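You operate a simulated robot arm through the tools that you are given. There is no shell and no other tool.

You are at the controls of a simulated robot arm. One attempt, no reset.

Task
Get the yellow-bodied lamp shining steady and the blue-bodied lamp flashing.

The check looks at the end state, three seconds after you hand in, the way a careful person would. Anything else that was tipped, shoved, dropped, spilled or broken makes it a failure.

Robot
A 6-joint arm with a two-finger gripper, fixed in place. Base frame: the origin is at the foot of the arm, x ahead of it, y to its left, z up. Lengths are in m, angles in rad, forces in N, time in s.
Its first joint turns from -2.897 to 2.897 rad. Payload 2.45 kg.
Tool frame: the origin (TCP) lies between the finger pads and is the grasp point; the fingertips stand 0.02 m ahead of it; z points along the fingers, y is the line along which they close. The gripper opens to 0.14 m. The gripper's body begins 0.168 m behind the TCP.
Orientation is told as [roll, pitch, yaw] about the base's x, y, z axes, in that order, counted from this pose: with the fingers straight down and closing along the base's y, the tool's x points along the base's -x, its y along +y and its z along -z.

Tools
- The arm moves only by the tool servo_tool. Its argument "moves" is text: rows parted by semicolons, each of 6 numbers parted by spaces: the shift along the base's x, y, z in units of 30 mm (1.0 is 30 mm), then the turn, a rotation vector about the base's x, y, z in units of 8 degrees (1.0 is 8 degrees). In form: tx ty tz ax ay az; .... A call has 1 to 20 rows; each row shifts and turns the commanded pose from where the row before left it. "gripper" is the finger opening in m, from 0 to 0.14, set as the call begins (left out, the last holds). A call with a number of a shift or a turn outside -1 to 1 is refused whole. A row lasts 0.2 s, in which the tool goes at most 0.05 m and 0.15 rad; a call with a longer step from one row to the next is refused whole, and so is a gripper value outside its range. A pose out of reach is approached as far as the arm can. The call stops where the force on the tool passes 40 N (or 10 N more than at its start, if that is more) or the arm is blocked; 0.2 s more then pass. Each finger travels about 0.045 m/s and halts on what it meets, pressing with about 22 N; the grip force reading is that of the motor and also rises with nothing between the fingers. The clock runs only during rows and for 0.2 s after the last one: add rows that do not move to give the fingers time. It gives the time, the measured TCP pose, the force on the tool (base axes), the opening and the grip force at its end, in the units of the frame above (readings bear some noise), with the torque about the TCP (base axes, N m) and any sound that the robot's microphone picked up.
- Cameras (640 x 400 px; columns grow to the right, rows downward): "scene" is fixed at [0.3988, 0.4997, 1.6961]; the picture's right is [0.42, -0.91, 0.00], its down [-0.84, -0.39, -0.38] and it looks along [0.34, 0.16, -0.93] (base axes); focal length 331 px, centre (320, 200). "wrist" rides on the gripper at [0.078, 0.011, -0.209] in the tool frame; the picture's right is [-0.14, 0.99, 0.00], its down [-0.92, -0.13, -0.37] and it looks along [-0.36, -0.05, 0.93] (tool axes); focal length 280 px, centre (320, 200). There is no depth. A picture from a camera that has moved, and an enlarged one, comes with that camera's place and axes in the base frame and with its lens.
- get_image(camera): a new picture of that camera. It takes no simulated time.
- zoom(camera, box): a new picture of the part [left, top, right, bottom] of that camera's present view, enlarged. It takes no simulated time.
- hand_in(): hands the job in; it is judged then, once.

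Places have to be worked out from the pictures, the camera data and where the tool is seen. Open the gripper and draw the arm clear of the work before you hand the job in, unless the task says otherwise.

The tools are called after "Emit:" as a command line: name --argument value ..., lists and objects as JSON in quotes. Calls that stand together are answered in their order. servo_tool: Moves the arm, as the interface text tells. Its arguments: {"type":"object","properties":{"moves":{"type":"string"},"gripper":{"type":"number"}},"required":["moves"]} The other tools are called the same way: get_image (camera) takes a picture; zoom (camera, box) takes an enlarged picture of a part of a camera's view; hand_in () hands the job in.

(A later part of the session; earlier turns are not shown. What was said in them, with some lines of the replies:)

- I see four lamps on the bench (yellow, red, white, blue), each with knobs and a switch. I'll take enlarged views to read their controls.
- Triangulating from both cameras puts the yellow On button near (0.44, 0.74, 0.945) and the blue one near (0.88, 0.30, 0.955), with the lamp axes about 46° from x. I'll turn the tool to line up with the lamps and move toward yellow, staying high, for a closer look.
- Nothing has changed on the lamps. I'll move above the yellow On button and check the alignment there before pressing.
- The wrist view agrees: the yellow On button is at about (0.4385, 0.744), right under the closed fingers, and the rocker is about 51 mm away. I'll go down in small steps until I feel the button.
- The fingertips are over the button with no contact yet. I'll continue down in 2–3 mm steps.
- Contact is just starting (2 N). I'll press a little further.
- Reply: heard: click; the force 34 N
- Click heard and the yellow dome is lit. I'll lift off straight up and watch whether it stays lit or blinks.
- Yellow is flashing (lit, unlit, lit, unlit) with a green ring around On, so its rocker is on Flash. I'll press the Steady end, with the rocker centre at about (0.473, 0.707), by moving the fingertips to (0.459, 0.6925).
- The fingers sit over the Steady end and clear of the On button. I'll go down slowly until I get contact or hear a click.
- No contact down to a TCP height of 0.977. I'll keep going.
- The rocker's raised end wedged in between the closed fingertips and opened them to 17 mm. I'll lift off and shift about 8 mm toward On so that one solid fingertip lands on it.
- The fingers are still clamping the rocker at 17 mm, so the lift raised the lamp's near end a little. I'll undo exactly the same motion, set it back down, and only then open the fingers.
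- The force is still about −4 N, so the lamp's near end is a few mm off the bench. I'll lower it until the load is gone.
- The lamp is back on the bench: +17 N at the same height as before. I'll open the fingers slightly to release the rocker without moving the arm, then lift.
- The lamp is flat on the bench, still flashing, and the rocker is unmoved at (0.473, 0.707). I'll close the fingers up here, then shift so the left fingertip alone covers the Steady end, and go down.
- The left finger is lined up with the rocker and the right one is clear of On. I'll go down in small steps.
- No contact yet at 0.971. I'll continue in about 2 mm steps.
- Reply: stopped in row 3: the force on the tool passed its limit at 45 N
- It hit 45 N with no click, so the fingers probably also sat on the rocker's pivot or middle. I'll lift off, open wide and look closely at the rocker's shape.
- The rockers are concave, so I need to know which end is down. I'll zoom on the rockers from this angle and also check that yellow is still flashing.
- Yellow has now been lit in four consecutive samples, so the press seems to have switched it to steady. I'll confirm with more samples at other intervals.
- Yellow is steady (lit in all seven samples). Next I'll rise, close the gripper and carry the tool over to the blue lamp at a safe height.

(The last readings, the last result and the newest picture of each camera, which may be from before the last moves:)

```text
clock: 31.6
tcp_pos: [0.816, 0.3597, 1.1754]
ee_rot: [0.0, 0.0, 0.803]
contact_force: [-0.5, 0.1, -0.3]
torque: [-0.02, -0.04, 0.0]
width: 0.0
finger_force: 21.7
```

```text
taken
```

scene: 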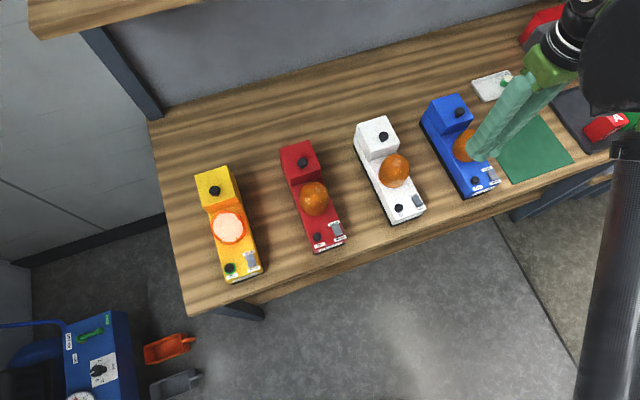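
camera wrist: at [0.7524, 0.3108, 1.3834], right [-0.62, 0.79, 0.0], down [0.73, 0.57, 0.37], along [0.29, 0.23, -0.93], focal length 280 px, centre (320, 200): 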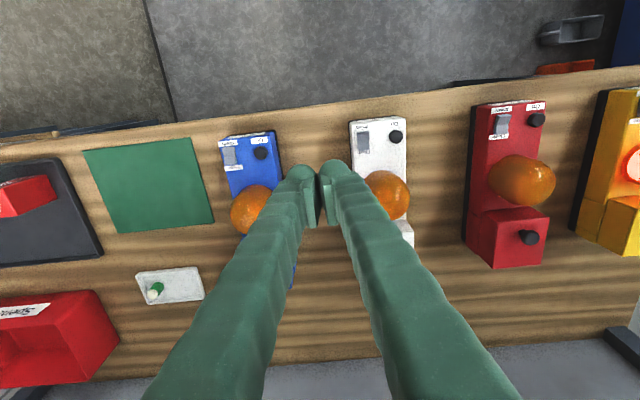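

Yellow is lit and unmoved in the scene view. I'll zoom the wrist camera on the blue lamp's controls to place them accurately.

Emit:
zoom --camera "wrist" --box '[205, 120, 305, 200]'

Emit:
zoom --camera "scene" --box '[215, 240, 275, 290]'

```text
5.00 times, centred on (255, 160) of wrist
camera zoom: at [0.7524, 0.3108, 1.3834], right [-0.62, 0.79, 0.0], down [0.73, 0.57, 0.37], along [0.29, 0.23, -0.93], focal length 1402 px, centre (645, 400)
```

zoom: 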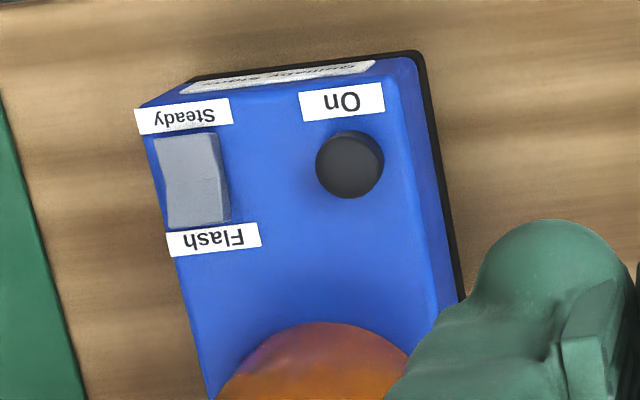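

```text
8.00 times, centred on (245, 265) of scene
camera zoom: at [0.3988, 0.4997, 1.6961], right [0.42, -0.91, 0.0], down [-0.84, -0.39, -0.38], along [0.34, 0.16, -0.93], focal length 2644 px, centre (920, -320)
```

zoom: 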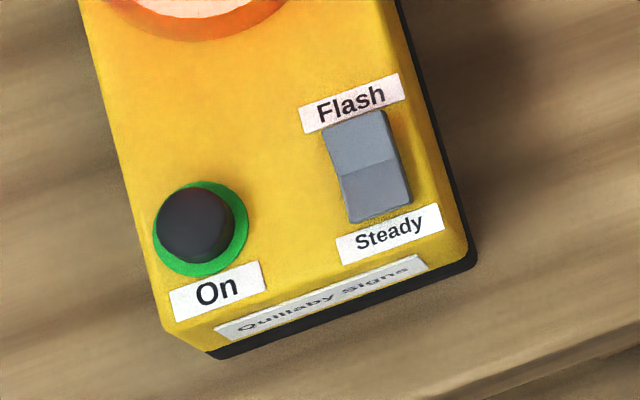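

Blue's On button is at (0.881, 0.298) and its rocker centre at (0.916, 0.261). I'll move over On and go down to just above it.

Emit:
servo_tool --moves "0.72 -0.69 0 0 0 0; 0.72 -0.69 0 0 0 0; 0.72 -0.68 0 0 0 0; 0 0 -1 0 0 0; 0 0 -1 0 0 0; 0 0 -1 0 0 0; 0 0 -1 0 0 0; 0 0 -1 0 0 0; 0 0 -0.9 0 0 0; 0 0 0 0 0 0"

Emit:
zoom --camera "wrist" --box '[200, 60, 440, 260]'

Emit:
zoom --camera "scene" --box '[420, 80, 540, 210]'

```text
clock: 33.8
tcp_pos: [0.8751, 0.2963, 0.9922]
ee_rot: [0.002, -0.001, 0.805]
contact_force: [0.1, -0.9, 0.4]
torque: [-0.03, 0.02, 0.02]
width: 0.0002
finger_force: 21.8
out of reach, approached as far as the arm can: row 3
```

```text
2.00 times, centred on (320, 160) of wrist
camera zoom: at [0.8122, 0.2469, 1.2017], right [-0.62, 0.79, 0.0], down [0.73, 0.57, 0.37], along [0.29, 0.23, -0.93], focal length 561 px, centre (320, 280)
```

zoom: 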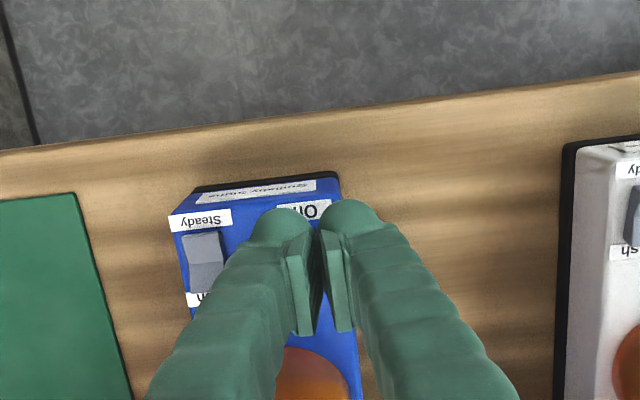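

```text
3.08 times, centred on (480, 145) of scene
camera zoom: at [0.3988, 0.4997, 1.6961], right [0.42, -0.91, 0.0], down [-0.84, -0.39, -0.38], along [0.34, 0.16, -0.93], focal length 1017 px, centre (-172, 369)
```

zoom: 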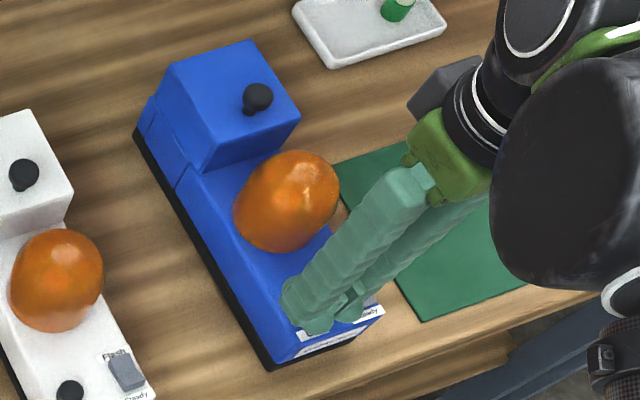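

The reach limit clipped the high part of that move, but the fingers are now 15–20 mm above On. I'll nudge +5 mm in x and descend slowly.

Emit:
servo_tool --moves "0.15 0.05 0 0 0 0; 0 0 -0.1 0 0 0; 0 0 -0.1 0 0 0; 0 0 -0.1 0 0 0; 0 0 -0.1 0 0 0; 0 0 -0.1 0 0 0; 0 0 -0.1 0 0 0; 0 0 0 0 0 0"

```text
clock: 35.6
tcp_pos: [0.8807, 0.2974, 0.9744]
ee_rot: [0.001, -0.001, 0.806]
contact_force: [-0.1, -0.1, 0.3]
torque: [-0.01, 0.01, 0.01]
width: 0.0002
finger_force: 21.8
```

On target in x and y, with no contact yet. I'll press on in 2 mm steps.

Emit:
servo_tool --moves "0 0 -0.08 0 0 0; 0 0 -0.08 0 0 0; 0 0 -0.08 0 0 0; 0 0 -0.08 0 0 0; 0 0 -0.06 0 0 0"

Emit:
get_image --camera "wrist"

```text
clock: 36.8
tcp_pos: [0.8808, 0.2952, 0.9633]
ee_rot: [0.0, -0.005, 0.804]
contact_force: [11.9, 4.9, 31.4]
torque: [-0.04, -0.45, 0.09]
width: 0.0
finger_force: 22.3
heard: click
```

```text
taken
camera wrist: at [0.8162, 0.2479, 1.1727], right [-0.62, 0.79, 0.0], down [0.73, 0.57, 0.37], along [0.29, 0.23, -0.93], focal length 280 px, centre (320, 200)
```

wrist: 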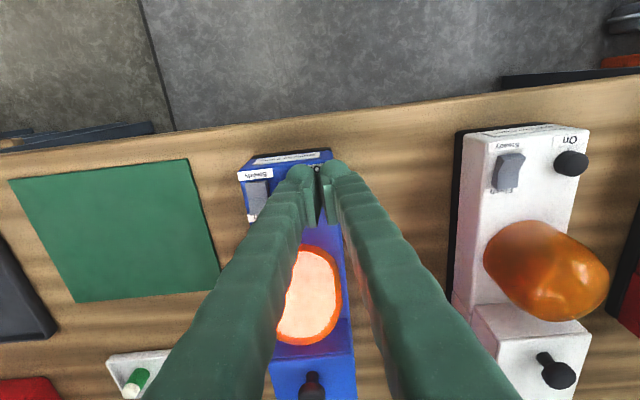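

Click heard and blue is lit. I'll lift and sample whether it flashes.

Emit:
servo_tool --moves "0 0 0.3 0 0 0; 0 0 0.6 0 0 0; 0 0 0.8 0 0 0"

Emit:
get_image --camera "wrist"

Emit:
servo_tool --moves "0 0 0.2 0 0 0"

Emit:
get_image --camera "wrist"

Emit:
servo_tool --moves "0 0 0.2 0 0 0"

Emit:
get_image --camera "wrist"

Emit:
servo_tool --moves "0 0 0.2 0 0 0; 0 0 0 0 0 0"

Emit:
get_image --camera "wrist"

```text
clock: 37.6
tcp_pos: [0.8806, 0.2963, 1.0125]
ee_rot: [0.002, -0.001, 0.804]
contact_force: [-0.1, -0.4, -0.3]
torque: [0.0, 0.01, 0.01]
width: 0.0
finger_force: 22.1
```

```text
taken
camera wrist: at [0.8172, 0.2482, 1.2219], right [-0.62, 0.79, 0.0], down [0.73, 0.57, 0.37], along [0.29, 0.23, -0.93], focal length 280 px, centre (320, 200)
```

wrist: 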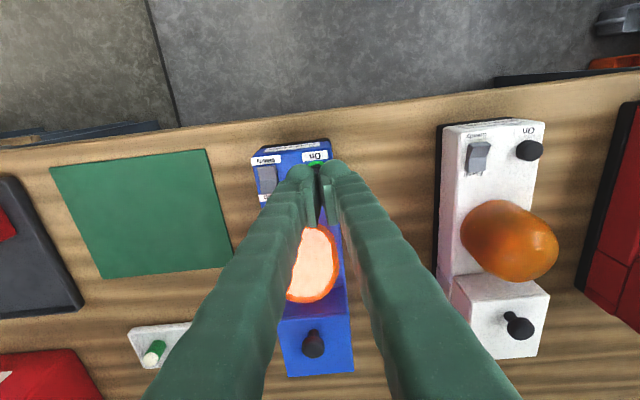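

```text
clock: 38.0
tcp_pos: [0.8806, 0.2962, 1.0184]
ee_rot: [0.002, -0.002, 0.806]
contact_force: [-0.6, 0.1, -0.5]
torque: [-0.01, 0.03, 0.0]
width: 0.0
finger_force: 22.0
```

```text
taken
camera wrist: at [0.8173, 0.2481, 1.2279], right [-0.62, 0.79, 0.0], down [0.73, 0.57, 0.37], along [0.29, 0.23, -0.93], focal length 280 px, centre (320, 200)
```

wrist: 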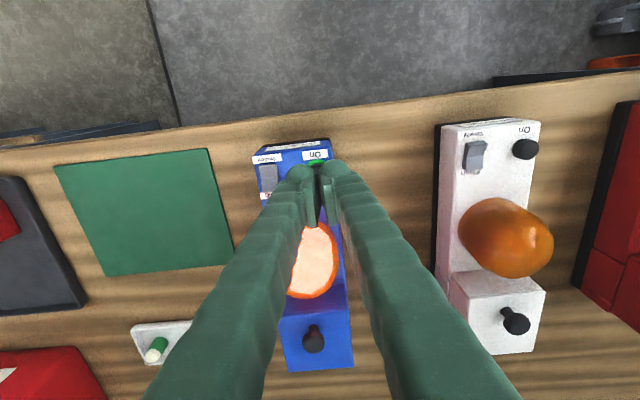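

```text
clock: 38.4
tcp_pos: [0.8809, 0.2963, 1.0245]
ee_rot: [0.003, -0.003, 0.805]
contact_force: [-0.5, 0.0, -0.2]
torque: [0.02, -0.01, -0.01]
width: 0.0
finger_force: 21.8
```

```text
taken
camera wrist: at [0.8174, 0.2478, 1.2343], right [-0.62, 0.79, 0.0], down [0.73, 0.57, 0.37], along [0.29, 0.23, -0.93], focal length 280 px, centre (320, 200)
```

wrist: 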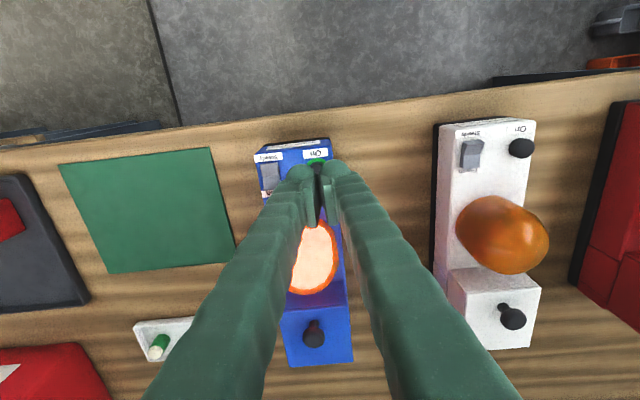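

```text
clock: 39.0
tcp_pos: [0.8808, 0.2962, 1.0326]
ee_rot: [0.002, -0.003, 0.804]
contact_force: [-0.3, -0.3, 0.4]
torque: [-0.02, 0.0, -0.01]
width: 0.0002
finger_force: 21.9
```

```text
taken
camera wrist: at [0.8169, 0.2477, 1.2407], right [-0.62, 0.79, 0.0], down [0.73, 0.57, 0.37], along [0.29, 0.23, -0.93], focal length 280 px, centre (320, 200)
```

wrist: 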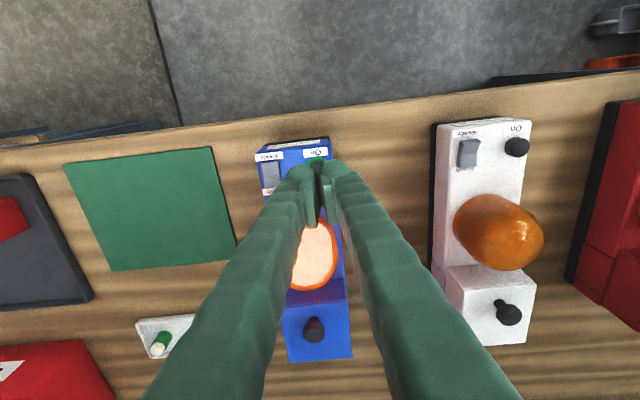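

Blue stays lit steadily, so its rocker is on Steady and I need to press the Flash end (the side nearest the dome). The rocker centre is about (0.9155, 0.262), so I'll bring the left fingertip over its Flash end at TCP (0.920, 0.278), keeping clear of the dome.

Emit:
servo_tool --moves "0.65 -0.3 0 0 0 0; 0.65 -0.31 0 0 0 0; 0 0 -0.4 0 0 0; 0 0 -0.4 0 0 0; 0 0 -0.4 0 0 0; 0 0 0 0 0 0"

Emit:
zoom --camera "wrist" --box '[200, 60, 440, 260]'

Emit:
zoom --camera "scene" --box '[420, 90, 520, 210]'

```text
clock: 40.4
tcp_pos: [0.9198, 0.2781, 0.9952]
ee_rot: [0.002, -0.002, 0.803]
contact_force: [0.0, -1.0, -0.9]
torque: [0.03, -0.01, -0.01]
width: 0.0002
finger_force: 22.1
```

```text
2.00 times, centred on (320, 160) of wrist
camera zoom: at [0.8562, 0.2297, 1.2042], right [-0.62, 0.79, 0.0], down [0.73, 0.57, 0.37], along [0.29, 0.23, -0.93], focal length 561 px, centre (320, 280)
```

zoom: 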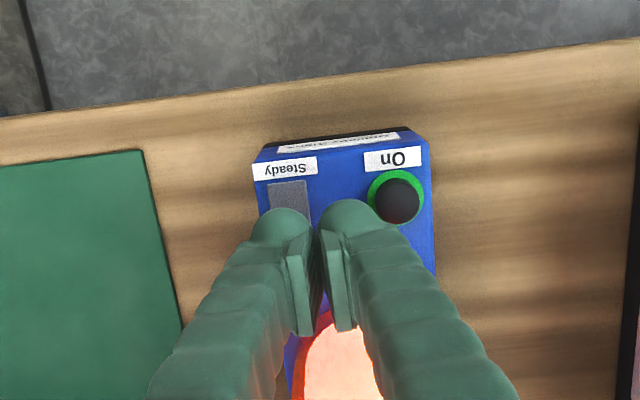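

```text
3.33 times, centred on (470, 150) of scene
camera zoom: at [0.3988, 0.4997, 1.6961], right [0.42, -0.91, 0.0], down [-0.84, -0.39, -0.38], along [0.34, 0.16, -0.93], focal length 1102 px, centre (-180, 367)
```

zoom: 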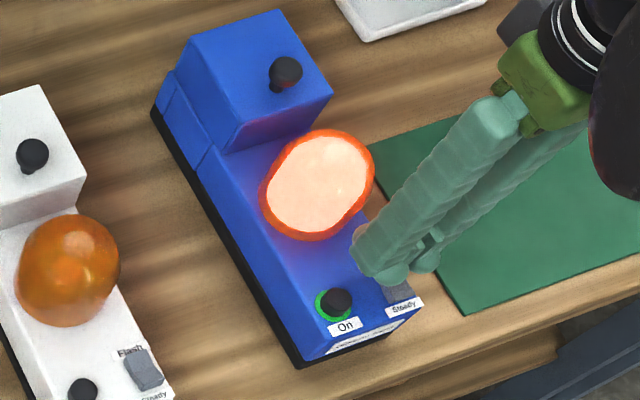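

The pose is reached, the fingers cover the Flash half of the rocker, and the dome and On are clear. I'll go down in small steps.

Emit:
servo_tool --moves "0 0 -0.1 0 0 0; 0 0 -0.1 0 0 0; 0 0 -0.1 0 0 0; 0 0 -0.1 0 0 0; 0 0 -0.1 0 0 0; 0 0 -0.1 0 0 0; 0 0 -0.1 0 0 0; 0 0 -0.06 0 0 0"

Emit:
zoom --camera "wrist" --box '[200, 60, 440, 260]'

```text
clock: 42.2
tcp_pos: [0.9202, 0.2801, 0.9728]
ee_rot: [0.0, -0.003, 0.804]
contact_force: [0.5, -0.3, -0.4]
torque: [0.0, 0.0, -0.02]
width: 0.0
finger_force: 21.9
```

```text
2.00 times, centred on (320, 160) of wrist
camera zoom: at [0.8563, 0.2296, 1.1819], right [-0.62, 0.79, 0.0], down [0.73, 0.57, 0.37], along [0.29, 0.23, -0.93], focal length 561 px, centre (320, 280)
```

zoom: 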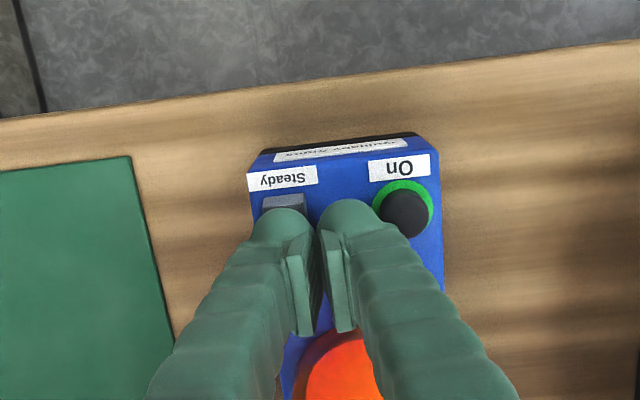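

The dome just went dark and On still shows green, so the rocker may already have switched to Flash. I'll lift and sample.

Emit:
servo_tool --moves "0 0 0.3 0 0 0; 0 0 0.5 0 0 0"

Emit:
zoom --camera "scene" --box '[420, 90, 520, 210]'

Emit:
servo_tool --moves "0 0 0.5 0 0 0"

Emit:
zoom --camera "scene" --box '[420, 90, 520, 210]'

Emit:
servo_tool --moves "0 0 0.2 0 0 0"

Emit:
zoom --camera "scene" --box '[420, 90, 520, 210]'

Emit:
servo_tool --moves "0 0 0 0 0 0; 0 0 0 0 0 0"

Emit:
zoom --camera "scene" --box '[420, 90, 520, 210]'

```text
clock: 42.8
tcp_pos: [0.9195, 0.2801, 0.996]
ee_rot: [0.002, -0.001, 0.803]
contact_force: [0.1, -0.3, 0.3]
torque: [0.02, -0.02, 0.04]
width: 0.0002
finger_force: 22.0
```

```text
3.33 times, centred on (470, 150) of scene
camera zoom: at [0.3988, 0.4997, 1.6961], right [0.42, -0.91, 0.0], down [-0.84, -0.39, -0.38], along [0.34, 0.16, -0.93], focal length 1102 px, centre (-180, 367)
```

zoom: 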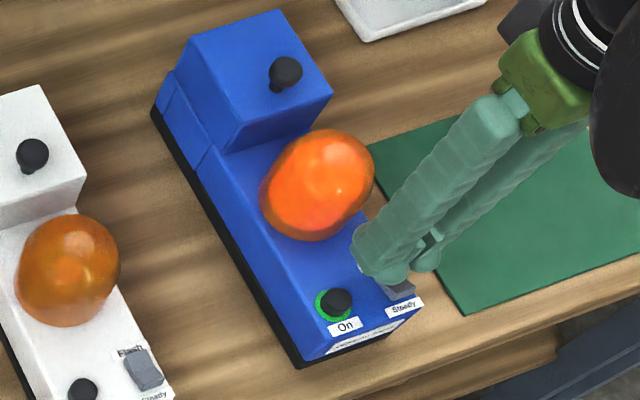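

```text
clock: 43.2
tcp_pos: [0.9192, 0.2785, 1.0123]
ee_rot: [0.001, 0.0, 0.803]
contact_force: [0.1, 0.2, -0.7]
torque: [-0.04, -0.02, 0.01]
width: 0.0002
finger_force: 22.0
```

```text
3.33 times, centred on (470, 150) of scene
camera zoom: at [0.3988, 0.4997, 1.6961], right [0.42, -0.91, 0.0], down [-0.84, -0.39, -0.38], along [0.34, 0.16, -0.93], focal length 1102 px, centre (-180, 367)
```

zoom: 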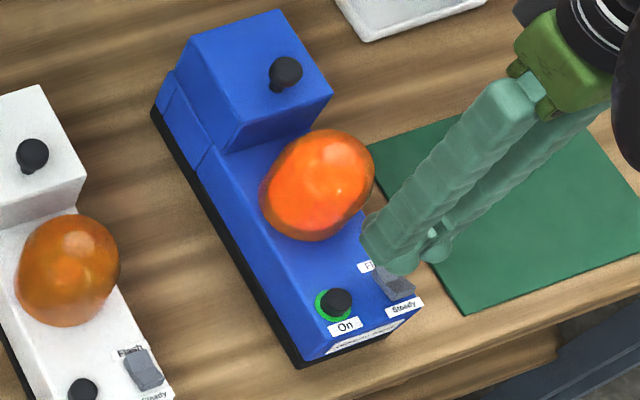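

```text
clock: 43.6
tcp_pos: [0.9198, 0.279, 1.0187]
ee_rot: [0.002, -0.002, 0.804]
contact_force: [0.2, 0.4, 0.2]
torque: [-0.03, 0.02, 0.0]
width: 0.0
finger_force: 22.0
```

```text
3.33 times, centred on (470, 150) of scene
camera zoom: at [0.3988, 0.4997, 1.6961], right [0.42, -0.91, 0.0], down [-0.84, -0.39, -0.38], along [0.34, 0.16, -0.93], focal length 1102 px, centre (-180, 367)
```

zoom: 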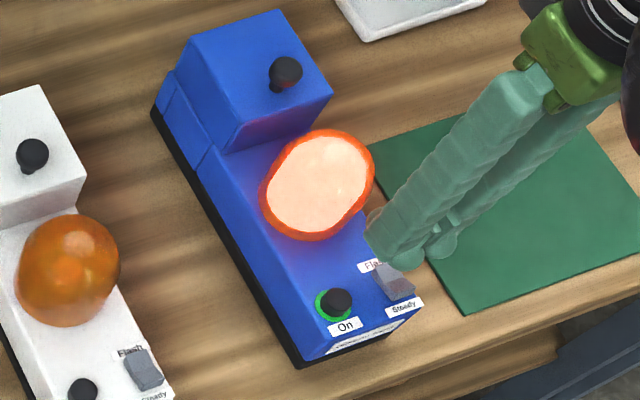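

```text
clock: 44.2
tcp_pos: [0.9208, 0.2788, 1.0185]
ee_rot: [0.004, -0.002, 0.804]
contact_force: [-0.7, 0.1, 0.7]
torque: [0.01, -0.02, 0.01]
width: 0.0
finger_force: 22.1
```

```text
3.33 times, centred on (470, 150) of scene
camera zoom: at [0.3988, 0.4997, 1.6961], right [0.42, -0.91, 0.0], down [-0.84, -0.39, -0.38], along [0.34, 0.16, -0.93], focal length 1102 px, centre (-180, 367)
```

zoom: 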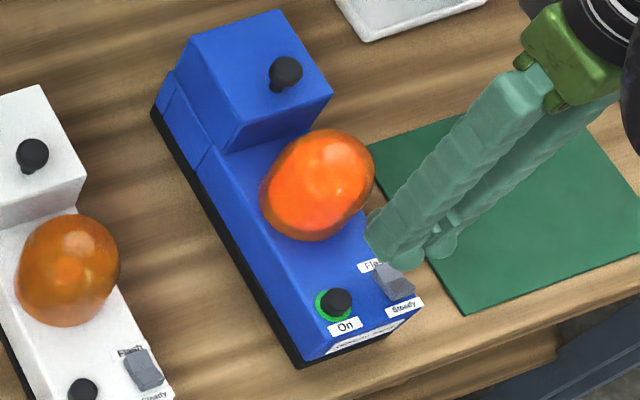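

Blue is now flashing (off, off, on, off). I'll lift straight up, draw back toward the base, open the gripper, and then check both lamps over time.

Emit:
servo_tool --moves "0 0 0.8 0 0 0; -0.3 -0.1 1 0 0 0; -0.5 -0.2 1 0 0 0; -0.8 -0.3 1 0 0 0; -1 -0.4 0.8 0 0 0; -1 -0.4 0.5 0 0 0; -1 -0.4 0 0 0 0; -1 -0.4 0 0 0 0; -1 -0.4 0 0 0 0; -1 -0.4 0 0 0 0; -1 -0.4 0 0 0 0; -1 -0.4 0 0 0 0; -1 -0.4 0 0 0 0; 0 0 0 0 0 0; 0 0 0 0 0 0"

Emit:
get_image --camera "scene"

Emit:
servo_tool --moves "0 0 0 0 0 0" --gripper 0.08

Emit:
get_image --camera "scene"

Emit:
servo_tool --moves "0 0 0 0 0 0"

Emit:
get_image --camera "scene"

Emit:
servo_tool --moves "0 0 0 0 0 0; 0 0 0 0 0 0"

Emit:
get_image --camera "scene"

Emit:
servo_tool --moves "0 0 0 0 0 0; 0 0 0 0 0 0; 0 0 0 0 0 0"

Emit:
get_image --camera "scene"

```text
clock: 47.4
tcp_pos: [0.6016, 0.1517, 1.1703]
ee_rot: [0.003, -0.004, 0.803]
contact_force: [0.2, 0.4, 0.7]
torque: [0.0, 0.02, -0.04]
width: 0.0
finger_force: 21.4
```

```text
taken
```

scene: 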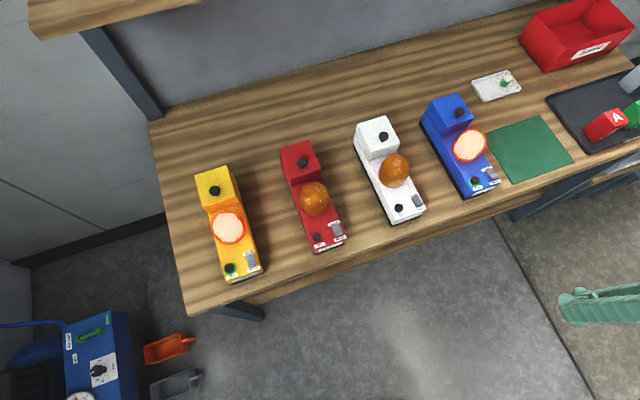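

```text
clock: 47.8
tcp_pos: [0.602, 0.152, 1.1708]
ee_rot: [0.0, -0.002, 0.804]
contact_force: [0.5, 0.7, -0.1]
torque: [0.02, -0.01, 0.03]
width: 0.0339
finger_force: 0.1
```

```text
taken
```

scene: 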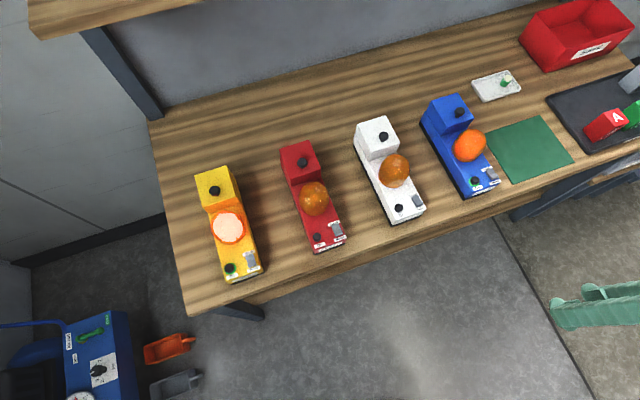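

```text
clock: 48.2
tcp_pos: [0.6022, 0.1525, 1.1709]
ee_rot: [0.002, -0.003, 0.805]
contact_force: [0.1, 0.3, -0.3]
torque: [0.01, -0.03, 0.0]
width: 0.0699
finger_force: 0.0
```

```text
taken
```

scene: 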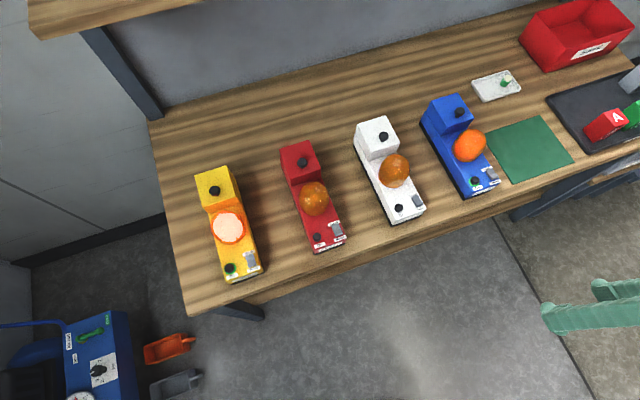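

```text
clock: 48.8
tcp_pos: [0.6027, 0.153, 1.1709]
ee_rot: [0.002, -0.004, 0.803]
contact_force: [-1.2, 0.8, 0.3]
torque: [0.01, 0.01, 0.03]
width: 0.0796
finger_force: 0.0
```

```text
taken
```

scene: 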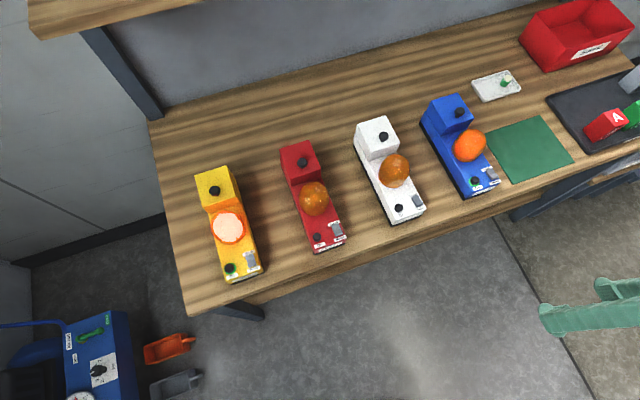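

```text
clock: 49.6
tcp_pos: [0.6023, 0.1525, 1.1711]
ee_rot: [0.001, -0.002, 0.805]
contact_force: [-0.5, 1.0, 0.9]
torque: [-0.01, 0.0, 0.01]
width: 0.0798
finger_force: 0.1
```

```text
taken
```

scene: 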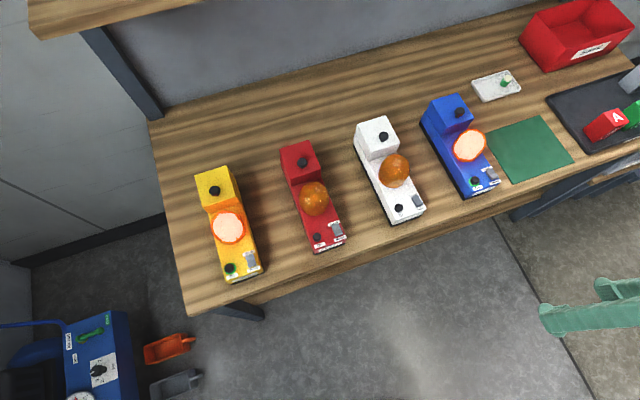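

Yellow is steady and blue keeps flashing (on, off, off, off, on), the other lamps are dark, and everything else is in place. I'll watch a few more seconds to be sure it holds.

Emit:
servo_tool --moves "0 0 0 0 0 0; 0 0 0 0 0 0; 0 0 0 0 0 0; 0 0 0 0 0 0; 0 0 0 0 0 0; 0 0 0 0 0 0; 0 0 0 0 0 0; 0 0 0 0 0 0; 0 0 0 0 0 0; 0 0 0 0 0 0; 0 0 0 0 0 0; 0 0 0 0 0 0; 0 0 0 0 0 0; 0 0 0 0 0 0; 0 0 0 0 0 0; 0 0 0 0 0 0; 0 0 0 0 0 0; 0 0 0 0 0 0; 0 0 0 0 0 0; 0 0 0 0 0 0"

Emit:
get_image --camera "scene"

Emit:
servo_tool --moves "0 0 0 0 0 0; 0 0 0 0 0 0"

Emit:
get_image --camera "scene"

Emit:
servo_tool --moves "0 0 0 0 0 0; 0 0 0 0 0 0"

Emit:
get_image --camera "scene"

```text
clock: 53.8
tcp_pos: [0.6028, 0.1523, 1.1711]
ee_rot: [0.003, -0.004, 0.804]
contact_force: [-0.7, -0.6, -0.3]
torque: [0.0, -0.01, 0.0]
width: 0.0799
finger_force: 0.1
```

```text
taken
```

scene: 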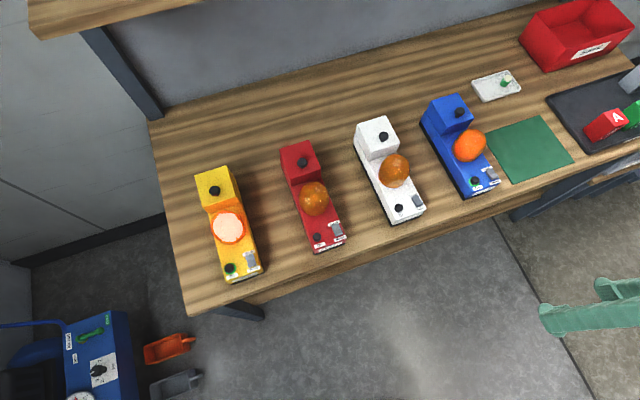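

```text
clock: 54.4
tcp_pos: [0.6036, 0.1534, 1.1724]
ee_rot: [0.002, -0.002, 0.804]
contact_force: [-0.7, -0.4, 0.2]
torque: [0.0, 0.0, -0.03]
width: 0.08
finger_force: 0.1
```

```text
taken
```

scene: 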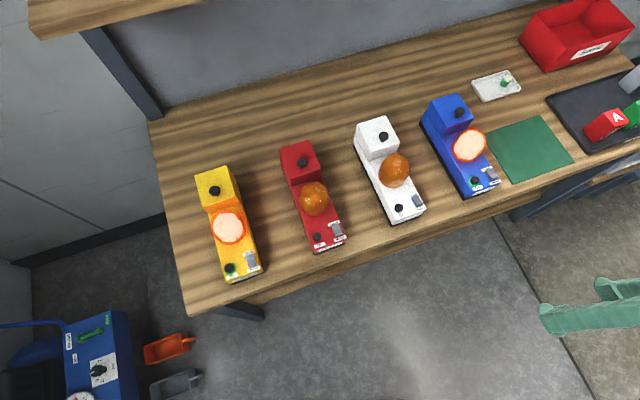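

```text
clock: 55.0
tcp_pos: [0.602, 0.152, 1.1703]
ee_rot: [0.003, -0.004, 0.804]
contact_force: [-0.4, 0.2, -1.1]
torque: [0.0, -0.01, 0.01]
width: 0.0799
finger_force: 0.1
```

```text
taken
```

scene: 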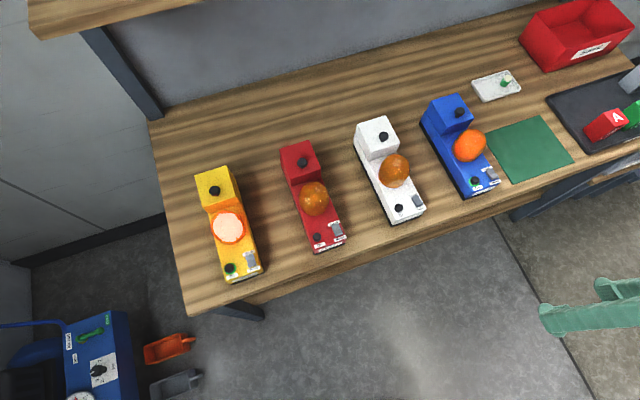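

Yellow has stayed lit throughout and blue is still flashing. The gripper is open, the arm is clear and nothing else has been disturbed, so I'm handing in.

Emit:
hand_in

```text
The job is handed in.
```

The yellow lamp is shining steady and the blue lamp is flashing. I watched both for about eight seconds after drawing the arm clear, and both held before I handed in.

- **Yellow lamp:** It came on flashing, so I pressed the Steady end of its switch. On the first try the fingers clamped the switch and lifted the lamp's near end slightly off the bench. I lowered it the same way before letting go. In the pictures it sits where it started.
- **Blue lamp:** It came on steady, so I pressed the Flash end of its switch. It has flashed since.
- **Everything else:** The red and white lamps stayed off. Nothing else on the bench was touched. The gripper is open and the arm is clear of the bench.
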